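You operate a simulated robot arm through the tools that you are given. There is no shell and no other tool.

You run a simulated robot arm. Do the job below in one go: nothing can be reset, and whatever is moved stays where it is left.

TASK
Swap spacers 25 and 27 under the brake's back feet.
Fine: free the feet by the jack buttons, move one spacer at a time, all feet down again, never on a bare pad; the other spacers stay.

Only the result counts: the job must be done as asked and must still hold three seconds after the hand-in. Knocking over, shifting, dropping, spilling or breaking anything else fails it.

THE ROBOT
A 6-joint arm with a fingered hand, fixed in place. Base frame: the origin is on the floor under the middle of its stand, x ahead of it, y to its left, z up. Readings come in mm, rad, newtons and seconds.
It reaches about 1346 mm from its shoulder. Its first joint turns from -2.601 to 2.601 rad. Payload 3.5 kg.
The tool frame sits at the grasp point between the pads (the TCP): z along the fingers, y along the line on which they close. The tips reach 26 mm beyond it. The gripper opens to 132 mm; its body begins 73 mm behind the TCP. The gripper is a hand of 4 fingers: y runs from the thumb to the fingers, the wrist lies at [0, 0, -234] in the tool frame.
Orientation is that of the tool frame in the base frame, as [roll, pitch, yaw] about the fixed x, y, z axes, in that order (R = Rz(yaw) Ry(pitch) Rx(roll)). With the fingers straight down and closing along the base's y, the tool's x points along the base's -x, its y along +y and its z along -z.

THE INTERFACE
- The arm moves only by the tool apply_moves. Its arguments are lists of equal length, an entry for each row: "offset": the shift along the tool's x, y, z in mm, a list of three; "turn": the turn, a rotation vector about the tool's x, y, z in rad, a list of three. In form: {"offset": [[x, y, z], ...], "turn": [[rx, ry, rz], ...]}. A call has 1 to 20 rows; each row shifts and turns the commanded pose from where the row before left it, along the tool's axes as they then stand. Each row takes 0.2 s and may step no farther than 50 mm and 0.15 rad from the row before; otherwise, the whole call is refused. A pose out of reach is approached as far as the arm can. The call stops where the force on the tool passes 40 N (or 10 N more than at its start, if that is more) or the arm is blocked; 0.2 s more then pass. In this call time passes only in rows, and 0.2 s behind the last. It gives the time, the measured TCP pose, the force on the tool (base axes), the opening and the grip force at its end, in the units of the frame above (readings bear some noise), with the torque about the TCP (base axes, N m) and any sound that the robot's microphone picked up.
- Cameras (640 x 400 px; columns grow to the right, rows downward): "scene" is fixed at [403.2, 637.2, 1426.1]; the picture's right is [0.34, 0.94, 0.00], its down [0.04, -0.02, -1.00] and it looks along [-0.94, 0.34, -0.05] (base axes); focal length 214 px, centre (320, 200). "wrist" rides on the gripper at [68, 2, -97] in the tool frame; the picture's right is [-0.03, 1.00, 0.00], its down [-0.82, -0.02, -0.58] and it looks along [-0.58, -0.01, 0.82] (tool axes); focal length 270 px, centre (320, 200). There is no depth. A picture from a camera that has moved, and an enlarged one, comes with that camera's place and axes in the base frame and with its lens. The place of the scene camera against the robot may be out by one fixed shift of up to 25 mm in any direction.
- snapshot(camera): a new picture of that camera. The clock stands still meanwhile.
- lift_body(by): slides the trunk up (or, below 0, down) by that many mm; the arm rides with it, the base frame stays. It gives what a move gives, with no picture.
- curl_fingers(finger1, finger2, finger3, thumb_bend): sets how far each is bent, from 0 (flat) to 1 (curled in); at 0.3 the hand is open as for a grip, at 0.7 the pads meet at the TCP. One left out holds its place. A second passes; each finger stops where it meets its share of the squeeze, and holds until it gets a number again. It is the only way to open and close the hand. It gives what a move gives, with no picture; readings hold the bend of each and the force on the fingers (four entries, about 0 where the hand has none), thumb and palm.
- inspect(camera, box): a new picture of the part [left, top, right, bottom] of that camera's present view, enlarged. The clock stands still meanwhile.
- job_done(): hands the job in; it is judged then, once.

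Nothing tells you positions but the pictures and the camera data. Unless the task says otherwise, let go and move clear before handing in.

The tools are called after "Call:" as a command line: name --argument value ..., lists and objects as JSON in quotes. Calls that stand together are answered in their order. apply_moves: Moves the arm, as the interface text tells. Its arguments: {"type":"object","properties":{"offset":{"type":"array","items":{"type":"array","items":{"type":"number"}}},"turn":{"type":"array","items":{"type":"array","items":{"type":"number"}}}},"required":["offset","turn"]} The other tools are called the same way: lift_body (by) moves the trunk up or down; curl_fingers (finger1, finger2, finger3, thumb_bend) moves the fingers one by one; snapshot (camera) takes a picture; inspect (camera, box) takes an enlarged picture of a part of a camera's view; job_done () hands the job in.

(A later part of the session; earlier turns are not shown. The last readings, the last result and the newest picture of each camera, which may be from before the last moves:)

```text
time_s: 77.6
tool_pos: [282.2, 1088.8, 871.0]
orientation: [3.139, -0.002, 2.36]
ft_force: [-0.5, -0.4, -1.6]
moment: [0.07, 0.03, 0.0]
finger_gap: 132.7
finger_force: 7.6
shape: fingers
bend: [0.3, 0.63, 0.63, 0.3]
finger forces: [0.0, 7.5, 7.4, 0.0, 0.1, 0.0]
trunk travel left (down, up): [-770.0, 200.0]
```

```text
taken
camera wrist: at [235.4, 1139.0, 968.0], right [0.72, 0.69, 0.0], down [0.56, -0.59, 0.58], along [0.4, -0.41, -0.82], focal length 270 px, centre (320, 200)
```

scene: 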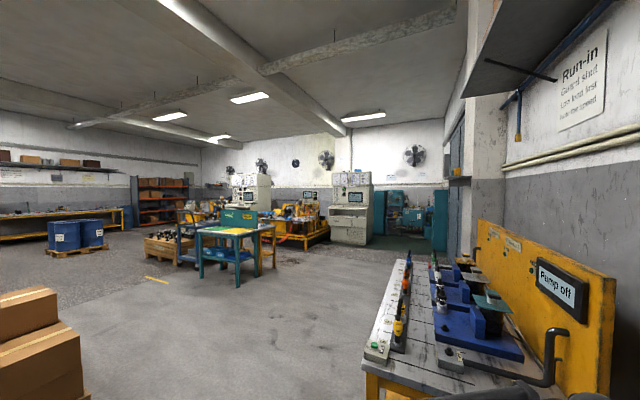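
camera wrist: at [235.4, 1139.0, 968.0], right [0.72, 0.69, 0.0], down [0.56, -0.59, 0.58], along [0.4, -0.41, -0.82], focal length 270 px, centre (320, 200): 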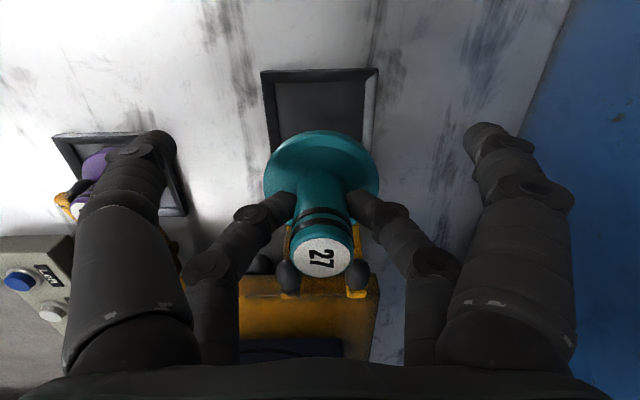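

27 is held straight. Raising fully and carrying it back round the front, a little slower this time.

Call:
lift_body --by 176

Call:
apply_moves --offset '[[-6, -27.7, 0], [-6, -27.7, 0], [-6, -27.7, 0], [-6, -27.7, 0], [-6, -27.7, 0], [-6, -27.7, 0], [-6, -27.7, 0], [-6, -27.7, 0], [-6, -27.7, 0], [-6, -27.7, 0], [0, 0, 0], [0, 0, 0], [0, 0, 0], [0, 0, 0]]' --turn '[[0, 0, 0], [0, 0, 0], [0, 0, 0], [0, 0, 0], [0, 0, 0], [0, 0, 0], [0, 0, 0], [0, 0, 0], [0, 0, 0], [0, 0, 0], [0, 0, -0.1], [0, 0, -0.1], [0, 0, -0.1], [0, 0, -0.11]]'

Call:
snapshot --camera "wrist"

```text
time_s: 79.6
tool_pos: [282.8, 1089.5, 1046.8]
orientation: [3.139, -0.004, 2.359]
ft_force: [-0.1, 0.1, -1.9]
moment: [-0.02, 0.06, -0.01]
finger_gap: 132.6
finger_force: 7.8
shape: fingers
bend: [0.3, 0.63, 0.63, 0.3]
finger forces: [0.0, 7.4, 7.4, 0.1, 0.0, 0.0]
trunk travel left (down, up): [-946.0, 24.0]
```

```text
time_s: 82.6
tool_pos: [128.7, 849.5, 1048.2]
orientation: [3.139, -0.003, 2.771]
ft_force: [-0.1, -0.1, -1.9]
moment: [0.03, 0.06, 0.01]
finger_gap: 132.8
finger_force: 7.3
shape: fingers
bend: [0.3, 0.63, 0.63, 0.3]
finger forces: [0.0, 7.4, 7.4, 0.1, 0.0, 0.1]
trunk travel left (down, up): [-946.0, 24.0]
```

```text
taken
camera wrist: at [66.8, 876.8, 1144.1], right [0.38, 0.92, 0.0], down [0.75, -0.32, 0.58], along [0.53, -0.22, -0.82], focal length 270 px, centre (320, 200)
```

wrist: 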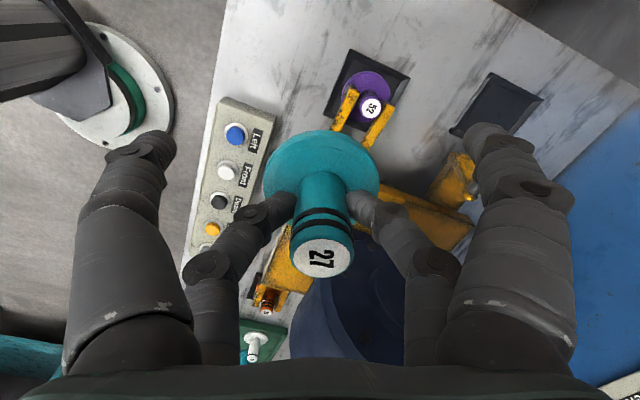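

Call:
apply_moves --offset '[[-18.2, -23.2, 0], [-18.2, -23.2, 0], [-18.2, -23.2, 0], [-18.2, -23.2, 0], [-18.2, -23.2, 0], [-18.2, -23.2, 0], [0, 0, 0], [0, 0, 0], [0, 0, 0], [0, 0, 0], [0, 0, 0], [0, 0, 0], [0, 0, 0], [0, 0, 0], [0, 0, 0], [0, 0, 0]]' --turn '[[0, 0, 0], [0, 0, 0], [0, 0, 0], [0, 0, 0], [0, 0, 0], [0, 0, 0], [0, 0, -0.12], [0, 0, -0.12], [0, 0, -0.12], [0, 0, -0.12], [0, 0, -0.12], [0, 0, -0.12], [0, 0, -0.12], [0, 0, -0.12], [0, 0, -0.12], [0, 0, -0.12]]'

```text
time_s: 86.0
tool_pos: [181.8, 680.2, 1047.4]
orientation: [3.138, 0.003, -2.31]
ft_force: [-0.3, 0.4, -1.3]
moment: [-0.04, 0.03, -0.02]
finger_gap: 132.8
finger_force: 7.3
shape: fingers
bend: [0.3, 0.63, 0.63, 0.3]
finger forces: [0.1, 7.3, 7.3, 0.1, 0.0, 0.0]
trunk travel left (down, up): [-946.0, 24.0]
```

Call:
apply_moves --offset '[[-0.5, -28.9, 0], [-0.5, -28.9, 0], [-0.5, -28.9, 0], [-0.5, -28.9, 0], [-0.5, -28.9, 0], [-0.5, -28.9, 0], [-0.5, -28.9, 0], [-0.5, -28.9, 0], [-0.5, -28.9, 0], [-0.5, -28.9, 0], [-0.5, -28.9, 0]]' --turn '[[0, 0, 0], [0, 0, 0], [0, 0, 0], [0, 0, 0], [0, 0, 0], [0, 0, 0], [0, 0, 0], [0, 0, 0], [0, 0, 0], [0, 0, 0], [0, 0, 0]]'

Call:
apply_moves --offset '[[0, 0, 0], [0, 0, 0], [0, 0, 0], [0, 0, 0], [0, 0, 0], [0, 0, 0], [0, 0, 0], [0, 0, 0], [0, 0, 0], [0, 0, 0]]' --turn '[[0, 0, -0.131], [0, 0, -0.131], [0, 0, -0.131], [0, 0, -0.131], [0, 0, -0.131], [0, 0, -0.131], [0, 0, -0.131], [0, 0, -0.131], [0, 0, -0.131], [0, 0, -0.131]]'

Call:
snapshot --camera "wrist"

```text
time_s: 88.4
tool_pos: [420.1, 469.7, 1046.9]
orientation: [3.137, 0.002, -2.313]
ft_force: [0.4, 0.2, -1.7]
moment: [-0.01, -0.01, -0.02]
finger_gap: 132.6
finger_force: 7.4
shape: fingers
bend: [0.3, 0.63, 0.63, 0.3]
finger forces: [0.0, 7.4, 7.4, 0.0, 0.0, 0.1]
out of reach, approached as far as the arm can: row 2
trunk travel left (down, up): [-946.0, 24.0]
```

```text
time_s: 90.6
tool_pos: [419.3, 469.5, 1048.2]
orientation: [-3.138, 0.003, -0.997]
ft_force: [-0.2, 0.2, -0.9]
moment: [-0.01, 0.0, 0.02]
finger_gap: 132.5
finger_force: 7.5
shape: fingers
bend: [0.3, 0.63, 0.63, 0.3]
finger forces: [0.0, 7.2, 7.3, 0.0, 0.0, 0.0]
trunk travel left (down, up): [-946.0, 24.0]
```

```text
taken
camera wrist: at [454.9, 412.1, 1143.9], right [-0.85, -0.52, 0.0], down [-0.42, 0.69, 0.58], along [-0.3, 0.5, -0.81], focal length 270 px, centre (320, 200)
```

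wrist: 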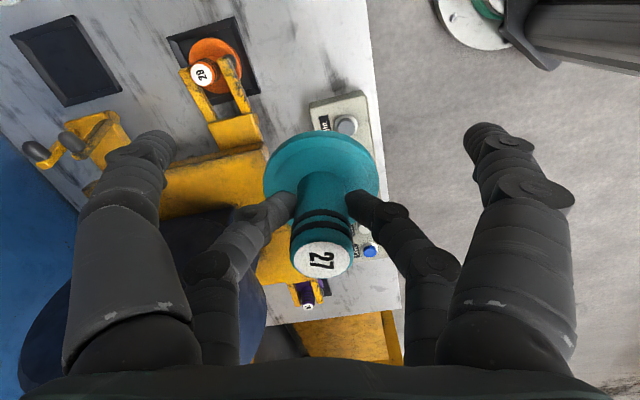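

27 is held steadily. Carrying it over to pad 25 (now empty).

Call:
apply_moves --offset '[[2.3, -27.1, 0], [2.3, -27.1, 0], [2.3, -27.1, 0], [2.3, -27.1, 0], [2.3, -27.1, 0], [2.3, -27.1, 0], [2.3, -27.1, 0], [2.3, -27.1, 0], [2.3, -27.1, 0], [2.3, -27.1, 0], [2.3, -27.1, 0], [2.3, -27.1, 0], [2.5, -27.1, 0]]' --turn '[[0, 0, 0], [0, 0, 0], [0, 0, 0], [0, 0, 0], [0, 0, 0], [0, 0, 0], [0, 0, 0], [0, 0, 0], [0, 0, 0], [0, 0, 0], [0, 0, 0], [0, 0, 0], [0, 0, 0]]'

Call:
snapshot --camera "wrist"

```text
time_s: 93.4
tool_pos: [734.2, 633.1, 1047.0]
orientation: [-3.141, 0.003, -1.001]
ft_force: [-0.9, 0.0, -1.4]
moment: [-0.03, -0.03, 0.01]
finger_gap: 132.7
finger_force: 7.5
shape: fingers
bend: [0.3, 0.63, 0.63, 0.3]
finger forces: [0.1, 7.3, 7.3, 0.0, 0.0, 0.0]
trunk travel left (down, up): [-946.0, 24.0]
```

```text
taken
camera wrist: at [768.9, 575.3, 1143.6], right [-0.86, -0.52, 0.0], down [-0.42, 0.7, 0.58], along [-0.3, 0.5, -0.81], focal length 270 px, centre (320, 200)
```

wrist: 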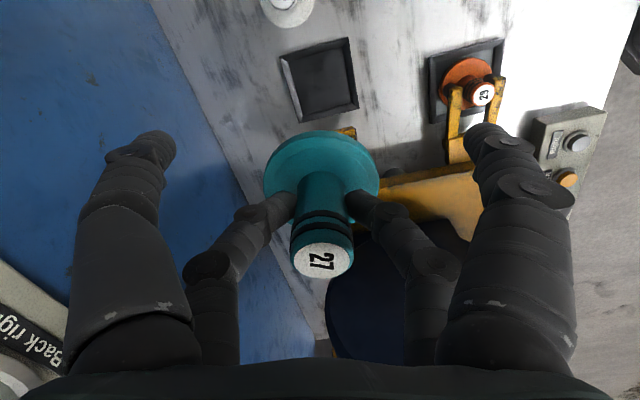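

There's a sign on the back board ("Back righ…"). Let me read what I can of it, and check the pad alignment.

Call:
inspect --camera "wrist" --box '[0, 240, 120, 400]'

Call:
inspect --camera "wrist" --box '[240, 20, 400, 180]'

```text
2.50 times, centred on (60, 320) of wrist
camera zoom: at [768.9, 575.3, 1143.6], right [-0.86, -0.52, 0.0], down [-0.42, 0.7, 0.58], along [-0.3, 0.5, -0.81], focal length 676 px, centre (970, -100)
```

zoom: 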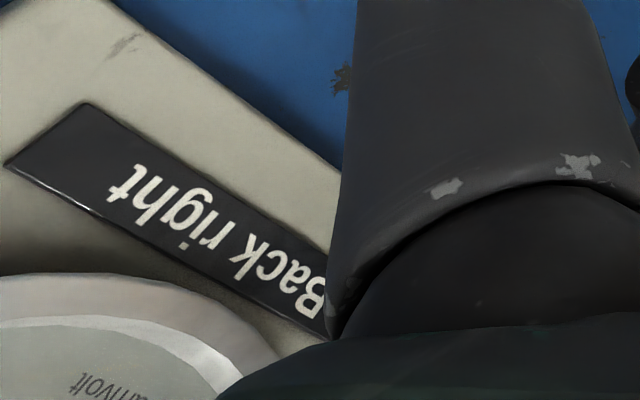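

```text
2.50 times, centred on (320, 100) of wrist
camera zoom: at [768.9, 575.3, 1143.6], right [-0.86, -0.52, 0.0], down [-0.42, 0.7, 0.58], along [-0.3, 0.5, -0.81], focal length 676 px, centre (320, 450)
```

zoom: 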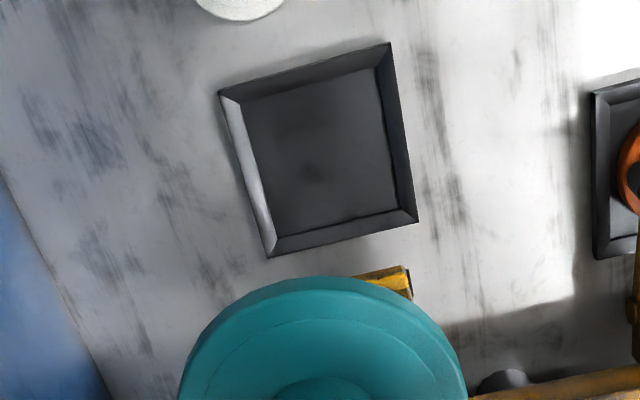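

That is a gauge for the back-right foot. The pad is well aligned; lowering and rechecking.

Call:
lift_body --by -180

Call:
inspect --camera "wrist" --box '[220, 80, 420, 300]'

```text
time_s: 95.4
tool_pos: [732.0, 632.7, 867.4]
orientation: [-3.137, 0.003, -1.003]
ft_force: [0.6, -0.3, -1.1]
moment: [-0.02, -0.02, -0.02]
finger_gap: 132.7
finger_force: 7.6
shape: fingers
bend: [0.3, 0.63, 0.63, 0.3]
finger forces: [0.0, 7.3, 7.3, 0.0, 0.0, 0.1]
trunk travel left (down, up): [-766.0, 204.0]
```

```text
1.82 times, centred on (320, 190) of wrist
camera zoom: at [768.2, 575.0, 963.9], right [-0.86, -0.52, 0.0], down [-0.42, 0.7, 0.58], along [-0.3, 0.5, -0.81], focal length 491 px, centre (320, 218)
```

zoom: 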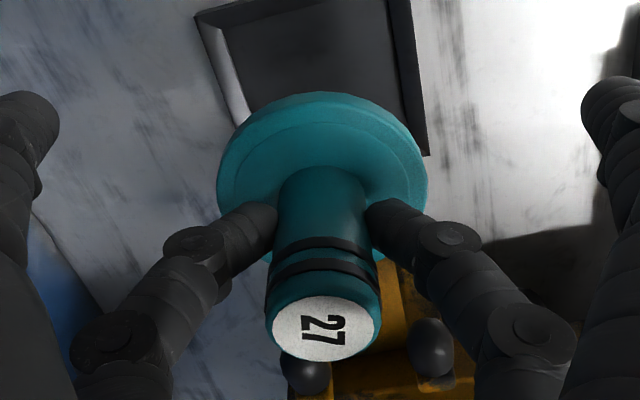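

Call:
inspect --camera "wrist" --box '[220, 20, 420, 200]'

```text
2.22 times, centred on (320, 110) of wrist
camera zoom: at [768.2, 575.0, 963.9], right [-0.86, -0.52, 0.0], down [-0.42, 0.7, 0.58], along [-0.3, 0.5, -0.81], focal length 601 px, centre (320, 400)
```

zoom: 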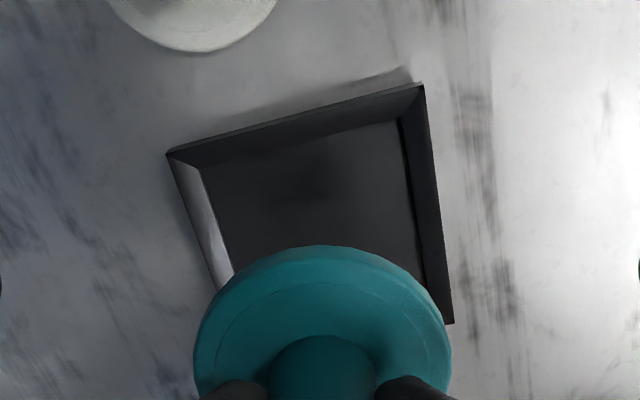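

Pad centre is within 1.2 mm of the held spacer. Correcting and lowering into the pad.

Call:
apply_moves --offset '[[1.0, -0.7, 0]]' --turn '[[0, 0, 0]]'

Call:
lift_body --by -60

Call:
snapshot --camera "wrist"

Call:
inspect --camera "wrist" --box '[200, 60, 440, 280]'

```text
time_s: 95.8
tool_pos: [735.1, 632.2, 867.3]
orientation: [-3.137, 0.003, -1.001]
ft_force: [0.8, -0.4, -1.5]
moment: [-0.04, -0.07, -0.03]
finger_gap: 132.9
finger_force: 7.0
shape: fingers
bend: [0.3, 0.63, 0.63, 0.3]
finger forces: [0.0, 7.3, 7.3, 0.1, 0.1, 0.0]
trunk travel left (down, up): [-766.0, 204.0]
```

```text
time_s: 96.8
tool_pos: [733.3, 631.6, 808.0]
orientation: [-3.136, 0.004, -1.002]
ft_force: [-1.0, -0.7, -1.2]
moment: [-0.07, -0.02, 0.0]
finger_gap: 132.6
finger_force: 7.0
shape: fingers
bend: [0.3, 0.63, 0.63, 0.3]
finger forces: [0.0, 7.3, 7.3, 0.0, 0.0, 0.0]
trunk travel left (down, up): [-706.0, 264.0]
```

```text
taken
camera wrist: at [769.4, 574.1, 903.9], right [-0.86, -0.52, 0.0], down [-0.42, 0.7, 0.58], along [-0.3, 0.5, -0.81], focal length 270 px, centre (320, 200)
```

wrist: 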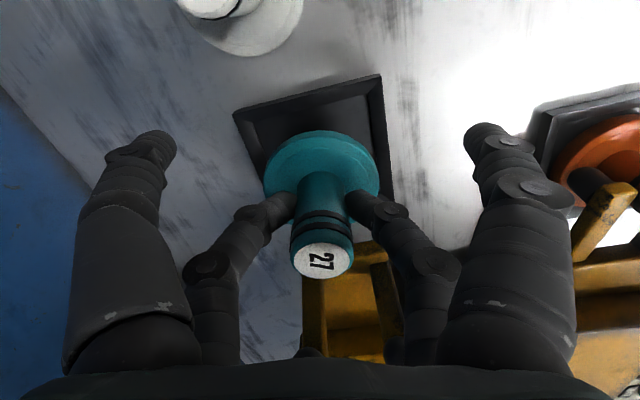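

```text
1.82 times, centred on (320, 170) of wrist
camera zoom: at [769.4, 574.1, 903.9], right [-0.86, -0.52, 0.0], down [-0.42, 0.7, 0.58], along [-0.3, 0.5, -0.81], focal length 491 px, centre (320, 254)
```

zoom: 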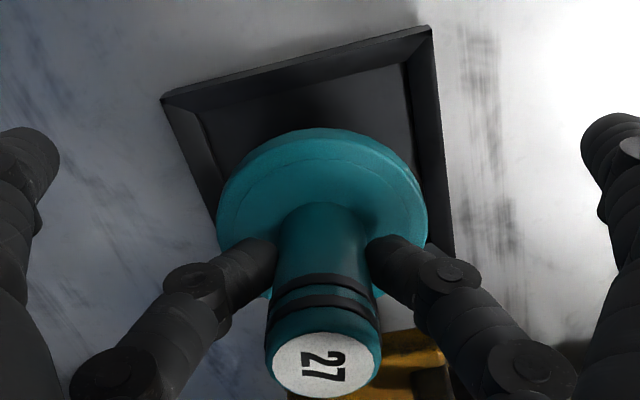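

Excellent alignment. Lowering to just above contact, then small steps.

Call:
lift_body --by -30

Call:
lift_body --by -4

Call:
lift_body --by -2

```text
time_s: 97.5
tool_pos: [734.6, 631.1, 776.8]
orientation: [-3.137, 0.003, -1.003]
ft_force: [0.0, -0.2, -2.7]
moment: [-0.02, 0.0, 0.01]
finger_gap: 132.6
finger_force: 7.2
shape: fingers
bend: [0.3, 0.63, 0.63, 0.3]
finger forces: [0.0, 7.3, 7.3, 0.0, 0.0, 0.0]
trunk travel left (down, up): [-676.0, 294.0]
```

```text
time_s: 98.1
tool_pos: [735.5, 631.7, 772.9]
orientation: [-3.137, 0.002, -1.002]
ft_force: [0.0, 0.2, -2.7]
moment: [-0.02, 0.01, 0.02]
finger_gap: 132.6
finger_force: 7.0
shape: fingers
bend: [0.3, 0.63, 0.63, 0.3]
finger forces: [0.0, 7.3, 7.4, 0.1, 0.1, 0.0]
trunk travel left (down, up): [-672.0, 298.0]
```

```text
time_s: 98.6
tool_pos: [734.0, 632.0, 771.9]
orientation: [-3.138, 0.004, -1.003]
ft_force: [0.4, -0.9, -1.0]
moment: [-0.02, -0.01, -0.01]
finger_gap: 132.3
finger_force: 7.6
shape: fingers
bend: [0.3, 0.63, 0.63, 0.3]
finger forces: [0.0, 7.6, 7.5, 0.0, 0.1, 0.0]
trunk travel left (down, up): [-670.0, 300.0]
```

Call:
lift_body --by -1

Call:
inspect --camera "wrist" --box '[200, 60, 440, 280]'

```text
time_s: 99.1
tool_pos: [734.5, 631.4, 770.2]
orientation: [-3.139, 0.004, -1.001]
ft_force: [1.3, -0.9, 2.2]
moment: [0.04, 0.03, -0.01]
finger_gap: 132.7
finger_force: 8.5
shape: fingers
bend: [0.3, 0.64, 0.64, 0.3]
finger forces: [0.0, 8.1, 8.7, 0.0, 0.1, 0.0]
trunk travel left (down, up): [-669.0, 301.0]
```

```text
1.82 times, centred on (320, 170) of wrist
camera zoom: at [769.2, 573.9, 867.2], right [-0.86, -0.52, 0.0], down [-0.42, 0.7, 0.58], along [-0.3, 0.5, -0.81], focal length 491 px, centre (320, 254)
```

zoom: 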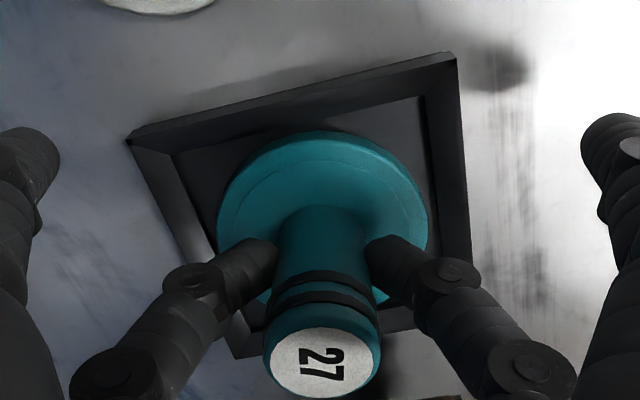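

27 is seated in the back-right pad. Releasing.

Call:
curl_fingers --finger2 0.56 --finger3 0.56

Call:
curl_fingers --finger2 0.42 --finger3 0.42

Call:
inspect --camera "wrist" --box '[200, 60, 440, 280]'

```text
time_s: 100.1
tool_pos: [734.4, 631.6, 770.9]
orientation: [-3.137, 0.002, -1.002]
ft_force: [0.8, -0.3, 1.4]
moment: [0.01, 0.01, -0.04]
finger_gap: 132.3
finger_force: 0.1
shape: fingers
bend: [0.3, 0.56, 0.56, 0.3]
finger forces: [0.0, 0.0, 0.1, 0.1, 0.0, 0.0]
trunk travel left (down, up): [-669.0, 301.0]
```

```text
time_s: 101.1
tool_pos: [734.0, 631.1, 771.2]
orientation: [-3.139, 0.004, -1.003]
ft_force: [-0.2, 0.7, 0.6]
moment: [-0.01, 0.01, 0.0]
finger_gap: 132.9
finger_force: 0.0
shape: fingers
bend: [0.3, 0.42, 0.42, 0.3]
finger forces: [0.1, 0.0, 0.1, 0.0, 0.1, 0.0]
trunk travel left (down, up): [-669.0, 301.0]
```

```text
1.82 times, centred on (320, 170) of wrist
camera zoom: at [769.3, 574.0, 867.0], right [-0.86, -0.52, 0.0], down [-0.42, 0.7, 0.58], along [-0.3, 0.5, -0.81], focal length 491 px, centre (320, 254)
```

zoom: 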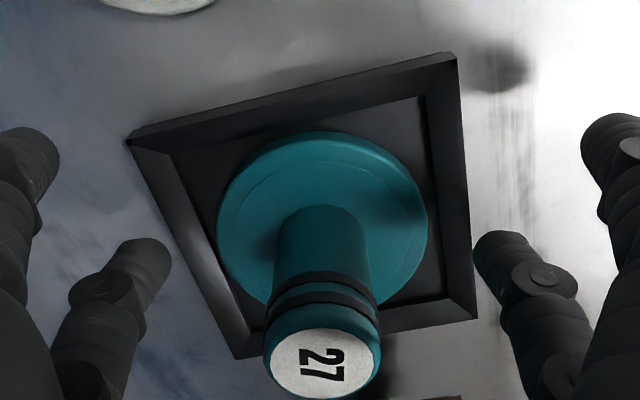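

27 sits well inside the back-right pad. Raising and going to pick up 25.

Call:
lift_body --by 110

Call:
snapshot --camera "wrist"

```text
time_s: 102.5
tool_pos: [734.0, 631.1, 879.3]
orientation: [-3.139, 0.003, -1.0]
ft_force: [0.9, -0.2, -0.3]
moment: [0.02, 0.03, 0.0]
finger_gap: 132.6
finger_force: 0.1
shape: fingers
bend: [0.3, 0.42, 0.42, 0.3]
finger forces: [0.0, 0.0, 0.0, 0.1, 0.0, 0.0]
trunk travel left (down, up): [-779.0, 191.0]
```

```text
taken
camera wrist: at [769.4, 574.1, 976.9], right [-0.86, -0.52, 0.0], down [-0.42, 0.7, 0.58], along [-0.3, 0.5, -0.81], focal length 270 px, centre (320, 200)
```

wrist: 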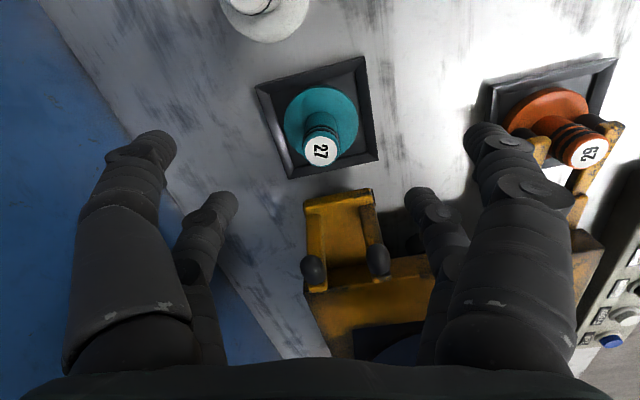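

Call:
apply_moves --offset '[[0, 0, 0], [24.3, -12.2, 0], [24.3, -12.2, 0], [24.3, -12.2, 0], [24.3, -12.2, 0]]' --turn '[[0, 0, 0.114], [0, 0, 0], [0, 0, 0], [0, 0, 0], [0, 0, 0]]'

Call:
snapshot --camera "wrist"

Call:
inspect --camera "wrist" --box '[240, 60, 400, 220]'

```text
time_s: 103.7
tool_pos: [821.8, 565.1, 881.2]
orientation: [-3.141, 0.004, -1.114]
ft_force: [-0.2, 0.7, 0.4]
moment: [0.01, 0.02, 0.02]
finger_gap: 132.8
finger_force: 0.0
shape: fingers
bend: [0.3, 0.42, 0.42, 0.3]
finger forces: [0.0, 0.1, 0.1, 0.0, 0.1, 0.1]
trunk travel left (down, up): [-779.0, 191.0]
```

```text
taken
camera wrist: at [849.3, 504.1, 977.0], right [-0.91, -0.42, 0.0], down [-0.34, 0.74, 0.58], along [-0.24, 0.53, -0.81], focal length 270 px, centre (320, 200)
```

wrist: 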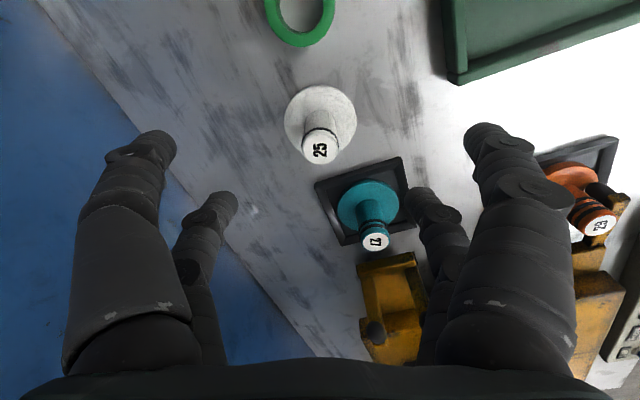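

```text
2.50 times, centred on (320, 140) of wrist
camera zoom: at [849.3, 504.1, 977.0], right [-0.91, -0.42, 0.0], down [-0.34, 0.74, 0.58], along [-0.24, 0.53, -0.81], focal length 676 px, centre (320, 350)
```

zoom: 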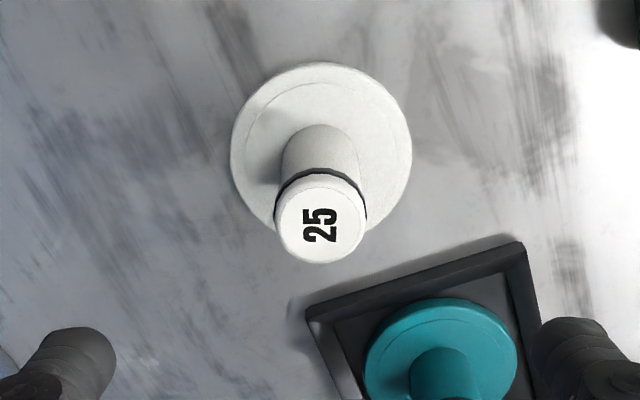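

25 is aligned under the far finger pair. Lowering to grip it.

Call:
lift_body --by -80

Call:
lift_body --by -33

Call:
snapshot --camera "wrist"

```text
time_s: 104.9
tool_pos: [819.4, 565.1, 800.3]
orientation: [-3.139, 0.004, -1.116]
ft_force: [-0.6, 0.4, -0.3]
moment: [-0.01, 0.01, 0.04]
finger_gap: 132.5
finger_force: 0.0
shape: fingers
bend: [0.3, 0.42, 0.42, 0.3]
finger forces: [0.0, 0.1, 0.0, 0.0, 0.0, 0.1]
trunk travel left (down, up): [-699.0, 271.0]
```

```text
time_s: 105.7
tool_pos: [821.2, 565.4, 767.9]
orientation: [-3.141, 0.003, -1.115]
ft_force: [-0.2, -0.4, 0.1]
moment: [-0.02, -0.02, 0.03]
finger_gap: 132.6
finger_force: 0.1
shape: fingers
bend: [0.3, 0.42, 0.42, 0.3]
finger forces: [0.0, 0.1, 0.0, 0.0, 0.1, 0.0]
trunk travel left (down, up): [-666.0, 304.0]
```

```text
taken
camera wrist: at [849.0, 504.0, 864.0], right [-0.91, -0.42, 0.0], down [-0.34, 0.74, 0.58], along [-0.24, 0.53, -0.81], focal length 270 px, centre (320, 200)
```

wrist: 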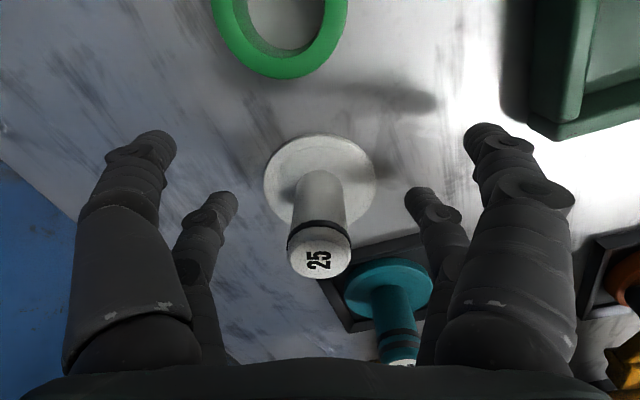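

Call:
curl_fingers --finger2 0.58 --finger3 0.58

Call:
curl_fingers --finger2 0.66 --finger3 0.66

Call:
curl_fingers --finger2 0.85 --finger3 0.85

Call:
lift_body --by 10

Call:
snapshot --camera "wrist"

```text
time_s: 106.7
tool_pos: [821.5, 564.6, 768.2]
orientation: [-3.141, 0.004, -1.113]
ft_force: [-0.5, 0.2, -0.2]
moment: [-0.01, 0.02, 0.04]
finger_gap: 132.8
finger_force: 0.1
shape: fingers
bend: [0.3, 0.57, 0.57, 0.3]
finger forces: [0.1, 0.1, 0.0, 0.0, 0.0, 0.1]
trunk travel left (down, up): [-666.0, 304.0]
```

```text
time_s: 107.7
tool_pos: [820.9, 564.3, 767.1]
orientation: [-3.141, 0.002, -1.116]
ft_force: [-0.3, -0.1, -0.6]
moment: [0.02, 0.0, -0.03]
finger_gap: 132.8
finger_force: 2.5
shape: fingers
bend: [0.3, 0.62, 0.62, 0.3]
finger forces: [0.1, 2.5, 2.6, 0.1, 0.0, 0.0]
trunk travel left (down, up): [-666.0, 304.0]
```

```text
time_s: 108.7
tool_pos: [819.9, 565.5, 767.4]
orientation: [-3.141, 0.002, -1.115]
ft_force: [-0.2, -0.9, 0.2]
moment: [-0.02, 0.0, 0.02]
finger_gap: 132.6
finger_force: 8.0
shape: fingers
bend: [0.3, 0.64, 0.63, 0.3]
finger forces: [0.1, 7.7, 7.7, 0.0, 0.1, 0.0]
trunk travel left (down, up): [-666.0, 304.0]
```

```text
time_s: 109.2
tool_pos: [819.5, 564.8, 777.8]
orientation: [-3.14, 0.004, -1.114]
ft_force: [-0.3, 0.2, -2.2]
moment: [-0.07, 0.0, 0.0]
finger_gap: 132.5
finger_force: 7.6
shape: fingers
bend: [0.3, 0.64, 0.63, 0.3]
finger forces: [0.1, 7.7, 7.6, 0.0, 0.0, 0.1]
trunk travel left (down, up): [-676.0, 294.0]
```

```text
taken
camera wrist: at [849.2, 504.2, 873.8], right [-0.91, -0.42, 0.0], down [-0.34, 0.74, 0.58], along [-0.24, 0.53, -0.81], focal length 270 px, centre (320, 200)
```

wrist: 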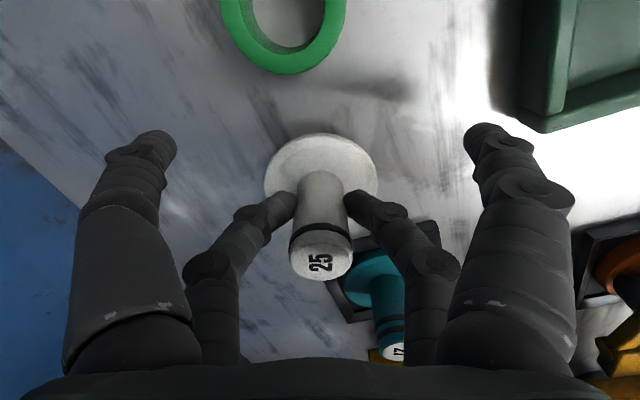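

25 is held. Lifting fully and carrying it round the front to the back-left pad.

Call:
lift_body --by 90

Call:
lift_body --by 180

Call:
apply_moves --offset '[[-6.05, 26.7, 0], [-6.05, 26.7, 0], [-6.05, 26.7, 0], [-6.05, 26.7, 0], [-6.05, 26.7, 0], [-6.05, 26.7, 0], [-6.05, 26.7, 0], [-6.05, 26.7, 0], [-6.05, 26.7, 0], [-6.05, 26.7, 0], [-6.05, 26.7, 0], [-6.05, 26.7, 0], [-6.05, 26.7, 0], [-6.05, 26.7, 0], [-6.05, 26.7, 0]]' --turn '[[0, 0, 0], [0, 0, 0], [0, 0, 0], [0, 0, 0], [0, 0, 0], [0, 0, 0], [0, 0, 0], [0, 0, 0], [0, 0, 0], [0, 0, 0], [0, 0, 0], [0, 0, 0], [0, 0, 0], [0, 0, 0], [0, 0, 0]]'

Call:
snapshot --camera "wrist"

```text
time_s: 110.5
tool_pos: [820.3, 566.5, 867.3]
orientation: [3.141, 0.004, -1.116]
ft_force: [0.5, -0.3, -1.3]
moment: [-0.03, -0.01, 0.03]
finger_gap: 132.8
finger_force: 7.5
shape: fingers
bend: [0.3, 0.64, 0.63, 0.3]
finger forces: [0.0, 7.7, 7.6, 0.0, 0.0, 0.1]
trunk travel left (down, up): [-766.0, 204.0]
```

```text
time_s: 112.5
tool_pos: [820.5, 565.3, 1046.7]
orientation: [-3.14, 0.004, -1.115]
ft_force: [-0.5, -0.3, -1.6]
moment: [-0.04, 0.0, 0.03]
finger_gap: 132.4
finger_force: 7.4
shape: fingers
bend: [0.3, 0.64, 0.63, 0.3]
finger forces: [0.0, 7.6, 7.5, 0.0, 0.0, 0.1]
trunk travel left (down, up): [-946.0, 24.0]
```

```text
time_s: 115.7
tool_pos: [420.1, 469.3, 1046.6]
orientation: [-3.141, 0.003, -1.117]
ft_force: [0.5, 0.9, -1.4]
moment: [0.0, -0.01, -0.02]
finger_gap: 132.6
finger_force: 7.6
shape: fingers
bend: [0.3, 0.64, 0.63, 0.3]
finger forces: [0.0, 7.4, 7.3, 0.0, 0.0, 0.0]
trunk travel left (down, up): [-946.0, 24.0]
```

```text
taken
camera wrist: at [448.5, 408.0, 1143.9], right [-0.91, -0.42, 0.0], down [-0.34, 0.74, 0.58], along [-0.24, 0.53, -0.81], focal length 270 px, centre (320, 200)
```

wrist: 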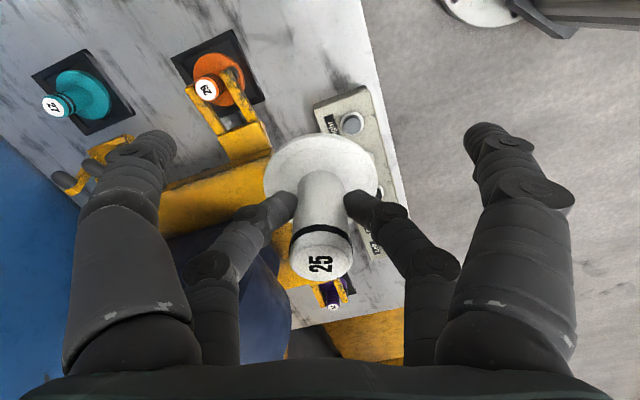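

Call:
apply_moves --offset '[[0, 0, 0], [0, 0, 0], [0, 0, 0], [0, 0, 0], [0, 0, 0], [0, 0, 0], [0, 0, 0], [0, 0, 0], [0, 0, 0], [0, 0, 0]]' --turn '[[0, 0, 0.12], [0, 0, 0.12], [0, 0, 0.12], [0, 0, 0.12], [0, 0, 0.12], [0, 0, 0.12], [0, 0, 0.12], [0, 0, 0.12], [0, 0, 0.12], [0, 0, 0.12]]'

Call:
apply_moves --offset '[[0.7, 28.9, 0], [0.7, 28.9, 0], [0.7, 28.9, 0], [0.7, 28.9, 0], [0.7, 28.9, 0], [0.7, 28.9, 0], [0.7, 28.9, 0], [0.7, 28.9, 0], [0.7, 28.9, 0], [0.7, 28.9, 0], [0.7, 28.9, 0]]' --turn '[[0, 0, 0], [0, 0, 0], [0, 0, 0], [0, 0, 0], [0, 0, 0], [0, 0, 0], [0, 0, 0], [0, 0, 0], [0, 0, 0], [0, 0, 0], [0, 0, 0]]'

Call:
apply_moves --offset '[[0, 0, 0], [0, 0, 0], [0, 0, 0], [0, 0, 0], [0, 0, 0], [0, 0, 0], [0, 0, 0], [0, 0, 0], [0, 0, 0], [0, 0, 0]]' --turn '[[0, 0, 0.12], [0, 0, 0.12], [0, 0, 0.12], [0, 0, 0.12], [0, 0, 0.12], [0, 0, 0.12], [0, 0, 0.12], [0, 0, 0.12], [0, 0, 0.12], [0, 0, 0.12]]'

```text
time_s: 117.9
tool_pos: [421.1, 470.5, 1047.3]
orientation: [3.14, 0.004, -2.318]
ft_force: [0.6, 0.5, -1.1]
moment: [-0.03, 0.01, 0.05]
finger_gap: 132.7
finger_force: 7.6
shape: fingers
bend: [0.3, 0.64, 0.63, 0.3]
finger forces: [0.0, 7.3, 7.3, 0.1, 0.1, 0.0]
trunk travel left (down, up): [-946.0, 24.0]
```

```text
time_s: 120.3
tool_pos: [182.0, 680.2, 1048.4]
orientation: [3.14, 0.004, -2.315]
ft_force: [-0.6, -0.3, -1.6]
moment: [-0.05, 0.02, 0.02]
finger_gap: 132.7
finger_force: 7.3
shape: fingers
bend: [0.3, 0.64, 0.63, 0.3]
finger forces: [0.1, 7.4, 7.3, 0.0, 0.0, 0.0]
trunk travel left (down, up): [-946.0, 24.0]
```

```text
time_s: 122.5
tool_pos: [182.8, 679.8, 1047.8]
orientation: [3.14, 0.0, 2.766]
ft_force: [0.7, -1.3, -1.6]
moment: [0.01, 0.04, -0.01]
finger_gap: 132.5
finger_force: 7.5
shape: fingers
bend: [0.3, 0.64, 0.63, 0.3]
finger forces: [0.1, 7.2, 7.3, 0.0, 0.0, 0.1]
trunk travel left (down, up): [-946.0, 24.0]
```

Call:
apply_moves --offset '[[18.2, 23.2, 0], [18.2, 23.2, 0], [18.2, 23.2, 0], [18.2, 23.2, 0], [18.2, 23.2, 0], [18.2, 23.2, 0], [0, 0, 0], [0, 0, 0], [0, 0, 0], [0, 0, 0]]' --turn '[[0, 0, 0], [0, 0, 0], [0, 0, 0], [0, 0, 0], [0, 0, 0], [0, 0, 0], [0, 0, 0.1], [0, 0, 0.1], [0, 0, 0.1], [0, 0, 0.11]]'

Call:
apply_moves --offset '[[6, 27.7, 0], [6, 27.7, 0], [6, 27.7, 0], [6, 27.7, 0], [6, 27.7, 0], [6, 27.7, 0], [6, 27.7, 0], [6, 27.7, 0], [6, 27.7, 0], [6, 27.7, 0]]' --turn '[[0, 0, 0], [0, 0, 0], [0, 0, 0], [0, 0, 0], [0, 0, 0], [0, 0, 0], [0, 0, 0], [0, 0, 0], [0, 0, 0], [0, 0, 0]]'

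Call:
snapshot --camera "wrist"

Call:
inspect --camera "wrist" --box '[240, 20, 400, 180]'

```text
time_s: 124.7
tool_pos: [132.2, 849.6, 1046.9]
orientation: [3.138, -0.003, 2.354]
ft_force: [0.7, 0.0, -2.1]
moment: [-0.01, 0.02, 0.02]
finger_gap: 132.3
finger_force: 7.0
shape: fingers
bend: [0.3, 0.64, 0.63, 0.3]
finger forces: [0.1, 7.3, 7.2, 0.0, 0.0, 0.0]
trunk travel left (down, up): [-946.0, 24.0]
```

```text
time_s: 126.9
tool_pos: [286.1, 1087.5, 1046.3]
orientation: [3.137, -0.003, 2.356]
ft_force: [0.2, 0.9, -1.7]
moment: [0.02, 0.01, -0.01]
finger_gap: 132.6
finger_force: 7.1
shape: fingers
bend: [0.3, 0.64, 0.63, 0.3]
finger forces: [0.0, 7.4, 7.3, 0.1, 0.0, 0.0]
out of reach, approached as far as the arm can: row 9
trunk travel left (down, up): [-946.0, 24.0]
```

```text
taken
camera wrist: at [239.5, 1139.0, 1144.0], right [0.72, 0.69, 0.0], down [0.56, -0.59, 0.58], along [0.4, -0.41, -0.82], focal length 270 px, centre (320, 200)
```

wrist: 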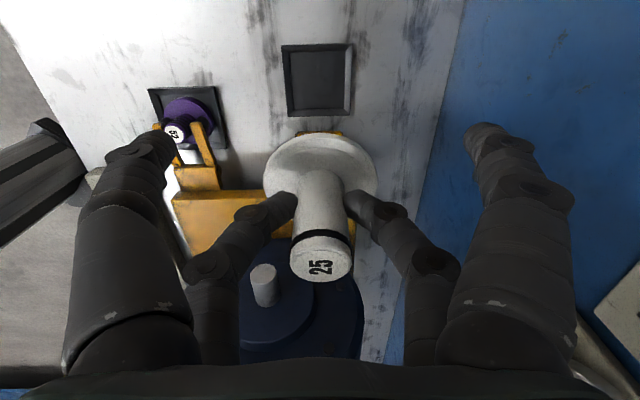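

```text
2.50 times, centred on (320, 100) of wrist
camera zoom: at [239.5, 1139.0, 1144.0], right [0.72, 0.69, 0.0], down [0.56, -0.59, 0.58], along [0.4, -0.41, -0.82], focal length 676 px, centre (320, 450)
```

zoom: 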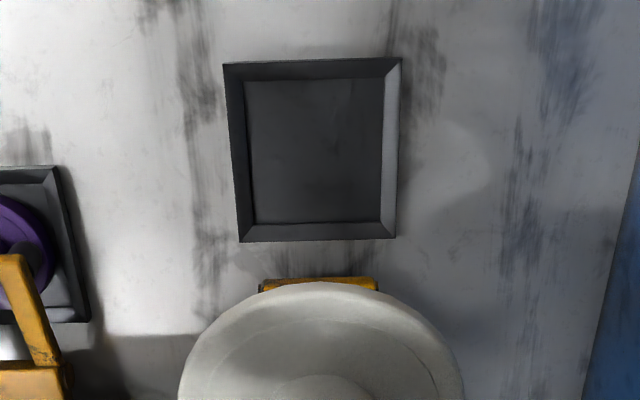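

Pad is a few mm off; correcting and lowering to recheck.

Call:
apply_moves --offset '[[3.5, -3.2, 0]]' --turn '[[0, 0, 0]]'

Call:
lift_body --by -180

Call:
inspect --camera "wrist" --box '[220, 20, 420, 200]'

Call:
inspect --camera "wrist" --box '[220, 120, 420, 300]'

```text
time_s: 127.3
tool_pos: [281.8, 1087.8, 1047.6]
orientation: [3.138, -0.005, 2.357]
ft_force: [-0.1, 0.2, -2.0]
moment: [0.03, -0.04, 0.0]
finger_gap: 132.6
finger_force: 7.2
shape: fingers
bend: [0.3, 0.64, 0.63, 0.3]
finger forces: [0.0, 7.4, 7.2, 0.1, 0.0, 0.0]
trunk travel left (down, up): [-946.0, 24.0]
```

```text
time_s: 129.3
tool_pos: [280.3, 1088.4, 866.8]
orientation: [3.137, -0.003, 2.357]
ft_force: [1.0, -0.1, -1.9]
moment: [0.0, 0.02, 0.0]
finger_gap: 132.5
finger_force: 6.9
shape: fingers
bend: [0.3, 0.64, 0.63, 0.3]
finger forces: [0.0, 7.3, 7.3, 0.1, 0.0, 0.0]
trunk travel left (down, up): [-766.0, 204.0]
```

```text
2.22 times, centred on (320, 110) of wrist
camera zoom: at [234.1, 1138.4, 964.3], right [0.72, 0.69, 0.0], down [0.56, -0.59, 0.58], along [0.4, -0.41, -0.82], focal length 601 px, centre (320, 400)
```

zoom: 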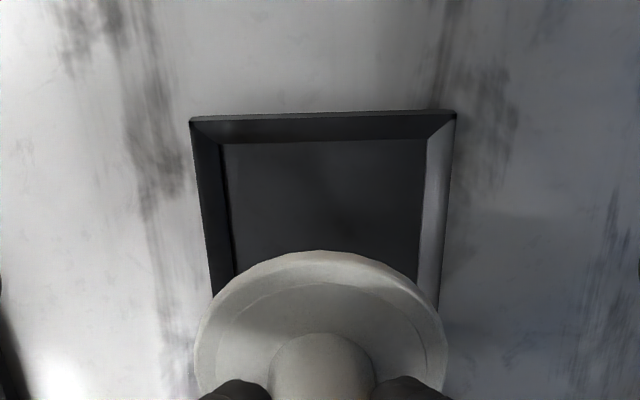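

```text
2.22 times, centred on (320, 210) of wrist
camera zoom: at [234.1, 1138.4, 964.3], right [0.72, 0.69, 0.0], down [0.56, -0.59, 0.58], along [0.4, -0.41, -0.82], focal length 601 px, centre (320, 178)
```

zoom: 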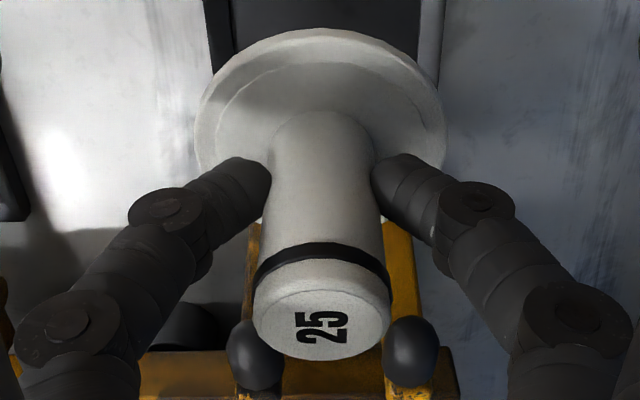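

The held 25 is within about 2 mm of the pad centre. Correcting and lowering more.

Call:
apply_moves --offset '[[1.7, 2.0, 0]]' --turn '[[0, 0, 0]]'

Call:
lift_body --by -60

Call:
inspect --camera "wrist" --box '[200, 60, 440, 280]'

```text
time_s: 129.7
tool_pos: [281.6, 1089.7, 867.5]
orientation: [3.136, -0.002, 2.356]
ft_force: [-0.4, 0.1, -1.4]
moment: [0.03, 0.03, 0.02]
finger_gap: 132.5
finger_force: 7.0
shape: fingers
bend: [0.3, 0.64, 0.63, 0.3]
finger forces: [0.0, 7.5, 7.3, 0.0, 0.1, 0.1]
trunk travel left (down, up): [-766.0, 204.0]
```

```text
time_s: 130.7
tool_pos: [281.4, 1089.2, 808.1]
orientation: [3.137, -0.001, 2.356]
ft_force: [-0.3, 0.9, -1.6]
moment: [0.04, 0.03, 0.01]
finger_gap: 132.5
finger_force: 7.3
shape: fingers
bend: [0.3, 0.64, 0.63, 0.3]
finger forces: [0.0, 7.3, 7.3, 0.0, 0.0, 0.0]
trunk travel left (down, up): [-706.0, 264.0]
```

```text
1.82 times, centred on (320, 170) of wrist
camera zoom: at [233.9, 1139.6, 904.4], right [0.72, 0.69, 0.01], down [0.56, -0.6, 0.57], along [0.4, -0.41, -0.82], focal length 491 px, centre (320, 254)
```

zoom: 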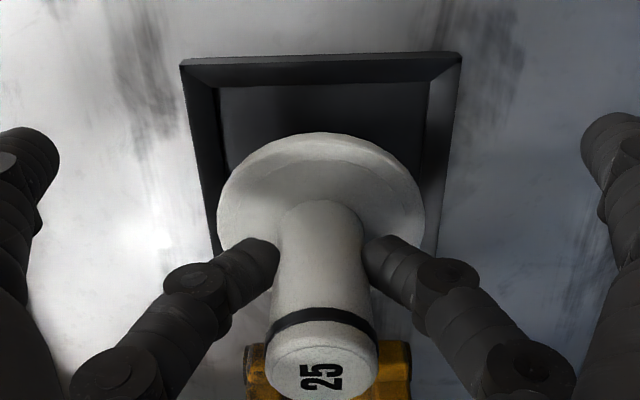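

Call:
apply_moves --offset '[[0.4, 1.2, 0]]' --turn '[[0, 0, 0]]'

Call:
lift_body --by -25

Call:
inspect --camera "wrist" --box '[200, 60, 440, 280]'

```text
time_s: 131.1
tool_pos: [280.5, 1090.0, 807.5]
orientation: [3.134, -0.004, 2.356]
ft_force: [0.5, 0.4, -2.2]
moment: [0.02, 0.03, 0.01]
finger_gap: 132.9
finger_force: 7.5
shape: fingers
bend: [0.3, 0.64, 0.63, 0.3]
finger forces: [0.0, 7.4, 7.2, 0.0, 0.0, 0.1]
trunk travel left (down, up): [-706.0, 264.0]
```

```text
time_s: 131.8
tool_pos: [280.9, 1089.9, 781.8]
orientation: [3.136, -0.003, 2.356]
ft_force: [-0.4, 0.2, -2.3]
moment: [0.0, 0.01, 0.01]
finger_gap: 132.6
finger_force: 6.9
shape: fingers
bend: [0.3, 0.64, 0.63, 0.3]
finger forces: [0.0, 7.3, 7.4, 0.0, 0.1, 0.1]
trunk travel left (down, up): [-681.0, 289.0]
```

```text
1.82 times, centred on (320, 170) of wrist
camera zoom: at [234.1, 1139.9, 879.5], right [0.72, 0.69, 0.01], down [0.56, -0.6, 0.57], along [0.4, -0.41, -0.82], focal length 491 px, centre (320, 254)
```

zoom: 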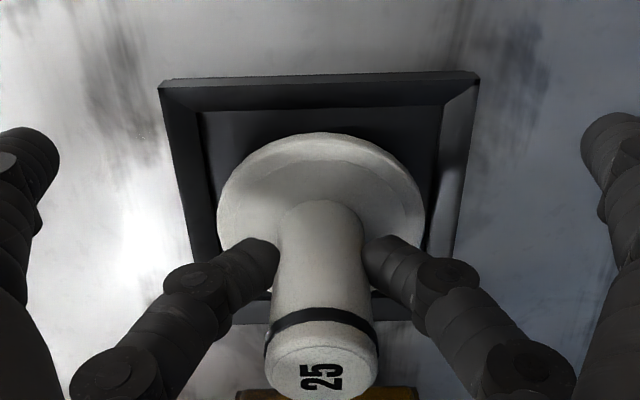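

Call:
lift_body --by -7

Call:
lift_body --by -2

Call:
lift_body --by -1

```text
time_s: 132.4
tool_pos: [281.4, 1090.1, 775.7]
orientation: [3.135, -0.004, 2.355]
ft_force: [0.8, 0.3, -1.6]
moment: [-0.03, 0.02, -0.02]
finger_gap: 132.5
finger_force: 7.5
shape: fingers
bend: [0.3, 0.64, 0.63, 0.3]
finger forces: [0.0, 7.3, 7.3, 0.0, 0.0, 0.0]
trunk travel left (down, up): [-674.0, 296.0]
```

```text
time_s: 132.9
tool_pos: [281.4, 1089.8, 773.5]
orientation: [3.135, -0.007, 2.356]
ft_force: [0.1, 0.7, -0.6]
moment: [-0.03, -0.04, -0.02]
finger_gap: 132.4
finger_force: 7.5
shape: fingers
bend: [0.3, 0.64, 0.63, 0.3]
finger forces: [0.1, 7.3, 7.4, 0.0, 0.0, 0.1]
trunk travel left (down, up): [-672.0, 298.0]
```

```text
time_s: 133.4
tool_pos: [280.7, 1090.4, 772.4]
orientation: [3.135, -0.006, 2.356]
ft_force: [-0.9, 0.2, -1.6]
moment: [0.02, 0.0, 0.02]
finger_gap: 132.5
finger_force: 7.4
shape: fingers
bend: [0.3, 0.64, 0.63, 0.3]
finger forces: [0.1, 7.6, 7.5, 0.1, 0.0, 0.0]
trunk travel left (down, up): [-671.0, 299.0]
```

Call:
lift_body --by -1

Call:
lift_body --by -1

Call:
inspect --camera "wrist" --box '[200, 60, 440, 280]'

```text
time_s: 133.9
tool_pos: [281.0, 1090.9, 770.9]
orientation: [3.135, -0.006, 2.356]
ft_force: [0.1, 1.4, -0.4]
moment: [0.0, 0.0, 0.03]
finger_gap: 132.5
finger_force: 7.6
shape: fingers
bend: [0.3, 0.64, 0.64, 0.3]
finger forces: [0.1, 7.8, 7.7, 0.1, 0.0, 0.0]
trunk travel left (down, up): [-670.0, 300.0]
```

```text
time_s: 134.4
tool_pos: [281.8, 1089.1, 771.2]
orientation: [3.135, -0.005, 2.356]
ft_force: [-0.4, 1.5, 4.0]
moment: [-0.01, -0.07, -0.01]
finger_gap: 132.6
finger_force: 8.8
shape: fingers
bend: [0.3, 0.64, 0.64, 0.3]
finger forces: [0.1, 9.0, 8.3, 0.0, 0.1, 0.0]
trunk travel left (down, up): [-669.0, 301.0]
```

```text
1.82 times, centred on (320, 170) of wrist
camera zoom: at [234.0, 1139.8, 867.9], right [0.72, 0.69, 0.01], down [0.56, -0.6, 0.57], along [0.4, -0.41, -0.82], focal length 491 px, centre (320, 254)
```

zoom: 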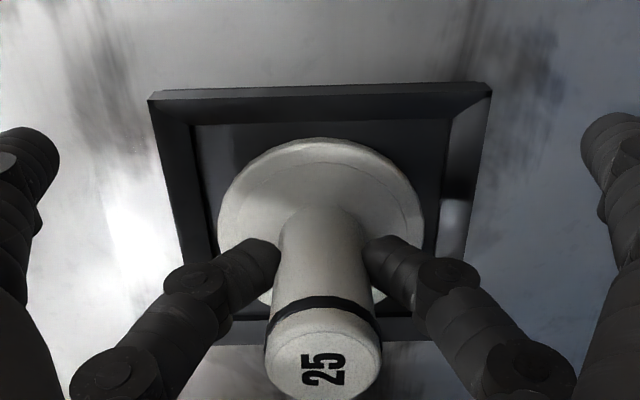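

25 is seated in the back-left pad. Releasing.

Call:
curl_fingers --finger2 0.56 --finger3 0.56

Call:
curl_fingers --finger2 0.42 --finger3 0.42

Call:
inspect --camera "wrist" --box '[200, 60, 440, 280]'

```text
time_s: 135.4
tool_pos: [282.1, 1089.1, 770.0]
orientation: [3.134, -0.004, 2.357]
ft_force: [0.4, -0.3, 0.1]
moment: [-0.02, -0.02, 0.01]
finger_gap: 132.5
finger_force: 0.1
shape: fingers
bend: [0.3, 0.56, 0.56, 0.3]
finger forces: [0.1, 0.0, 0.0, 0.0, 0.0, 0.0]
trunk travel left (down, up): [-669.0, 301.0]
```

```text
time_s: 136.4
tool_pos: [282.0, 1090.7, 771.0]
orientation: [3.135, -0.003, 2.355]
ft_force: [0.6, -0.4, 0.2]
moment: [0.03, 0.04, 0.01]
finger_gap: 132.7
finger_force: 0.0
shape: fingers
bend: [0.3, 0.42, 0.42, 0.3]
finger forces: [0.0, 0.0, 0.1, 0.1, 0.1, 0.1]
trunk travel left (down, up): [-669.0, 301.0]
```

```text
1.82 times, centred on (320, 170) of wrist
camera zoom: at [234.1, 1139.9, 867.6], right [0.72, 0.69, 0.01], down [0.56, -0.6, 0.57], along [0.4, -0.41, -0.82], focal length 491 px, centre (320, 254)
```

zoom: 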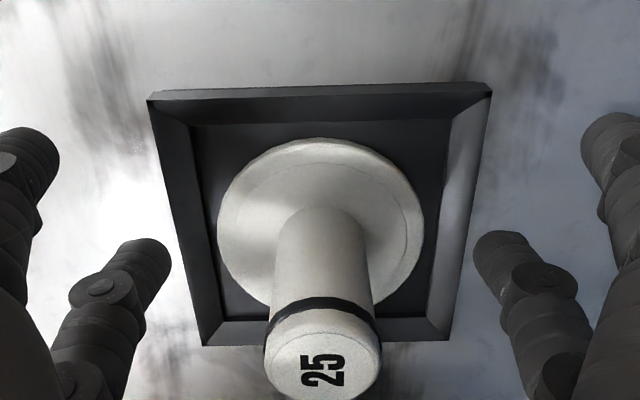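

25 is well seated. Raising the hand to check, then I'll press "Down".

Call:
lift_body --by 110

Call:
inspect --camera "wrist" --box '[230, 30, 410, 210]'

Call:
lift_body --by 165

Call:
curl_fingers --finger2 0.3 --finger3 0.3

Call:
snapshot --camera "wrist"

```text
time_s: 137.8
tool_pos: [281.0, 1089.6, 880.4]
orientation: [3.134, -0.003, 2.356]
ft_force: [-0.2, -0.1, 0.0]
moment: [-0.01, -0.01, 0.03]
finger_gap: 132.5
finger_force: 0.1
shape: fingers
bend: [0.3, 0.42, 0.42, 0.3]
finger forces: [0.0, 0.0, 0.0, 0.0, 0.1, 0.0]
trunk travel left (down, up): [-779.0, 191.0]
```

```text
2.22 times, centred on (320, 120) of wrist
camera zoom: at [234.1, 1140.0, 977.5], right [0.72, 0.69, 0.01], down [0.56, -0.6, 0.57], along [0.4, -0.41, -0.82], focal length 601 px, centre (320, 378)
```

zoom: 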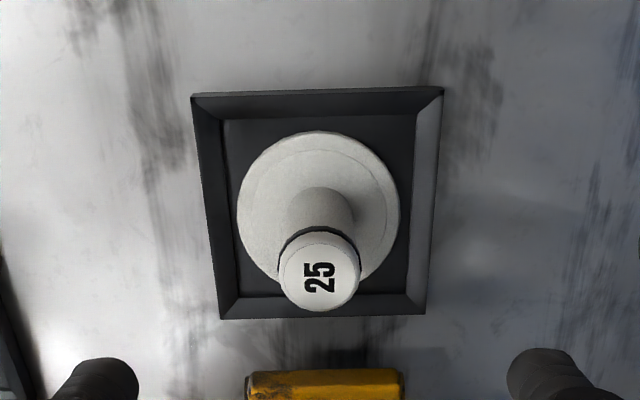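

```text
time_s: 139.7
tool_pos: [281.5, 1089.7, 1045.3]
orientation: [3.135, -0.005, 2.357]
ft_force: [0.0, 0.0, -0.4]
moment: [0.0, -0.01, -0.01]
finger_gap: 132.7
finger_force: 0.0
shape: fingers
bend: [0.3, 0.42, 0.42, 0.3]
finger forces: [0.0, 0.0, 0.0, 0.1, 0.0, 0.1]
trunk travel left (down, up): [-944.0, 26.0]
```

```text
time_s: 140.7
tool_pos: [281.4, 1089.5, 1045.4]
orientation: [3.136, -0.003, 2.356]
ft_force: [0.4, -0.1, 0.0]
moment: [0.0, -0.01, 0.0]
finger_gap: 132.5
finger_force: 0.1
shape: fingers
bend: [0.3, 0.3, 0.3, 0.3]
finger forces: [0.1, 0.1, 0.0, 0.0, 0.0, 0.1]
trunk travel left (down, up): [-944.0, 26.0]
```

```text
taken
camera wrist: at [234.1, 1139.9, 1142.6], right [0.72, 0.69, 0.01], down [0.56, -0.6, 0.57], along [0.4, -0.41, -0.82], focal length 270 px, centre (320, 200)
```

wrist: 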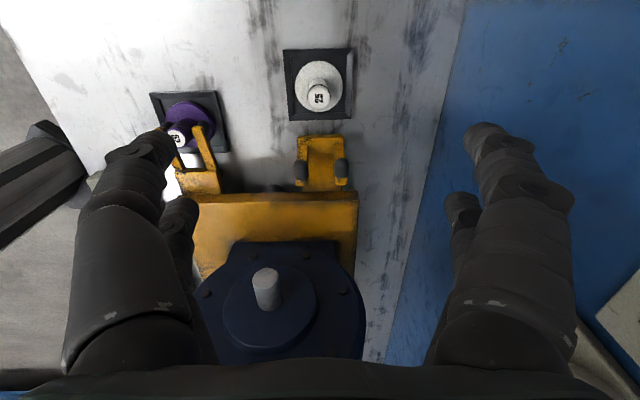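

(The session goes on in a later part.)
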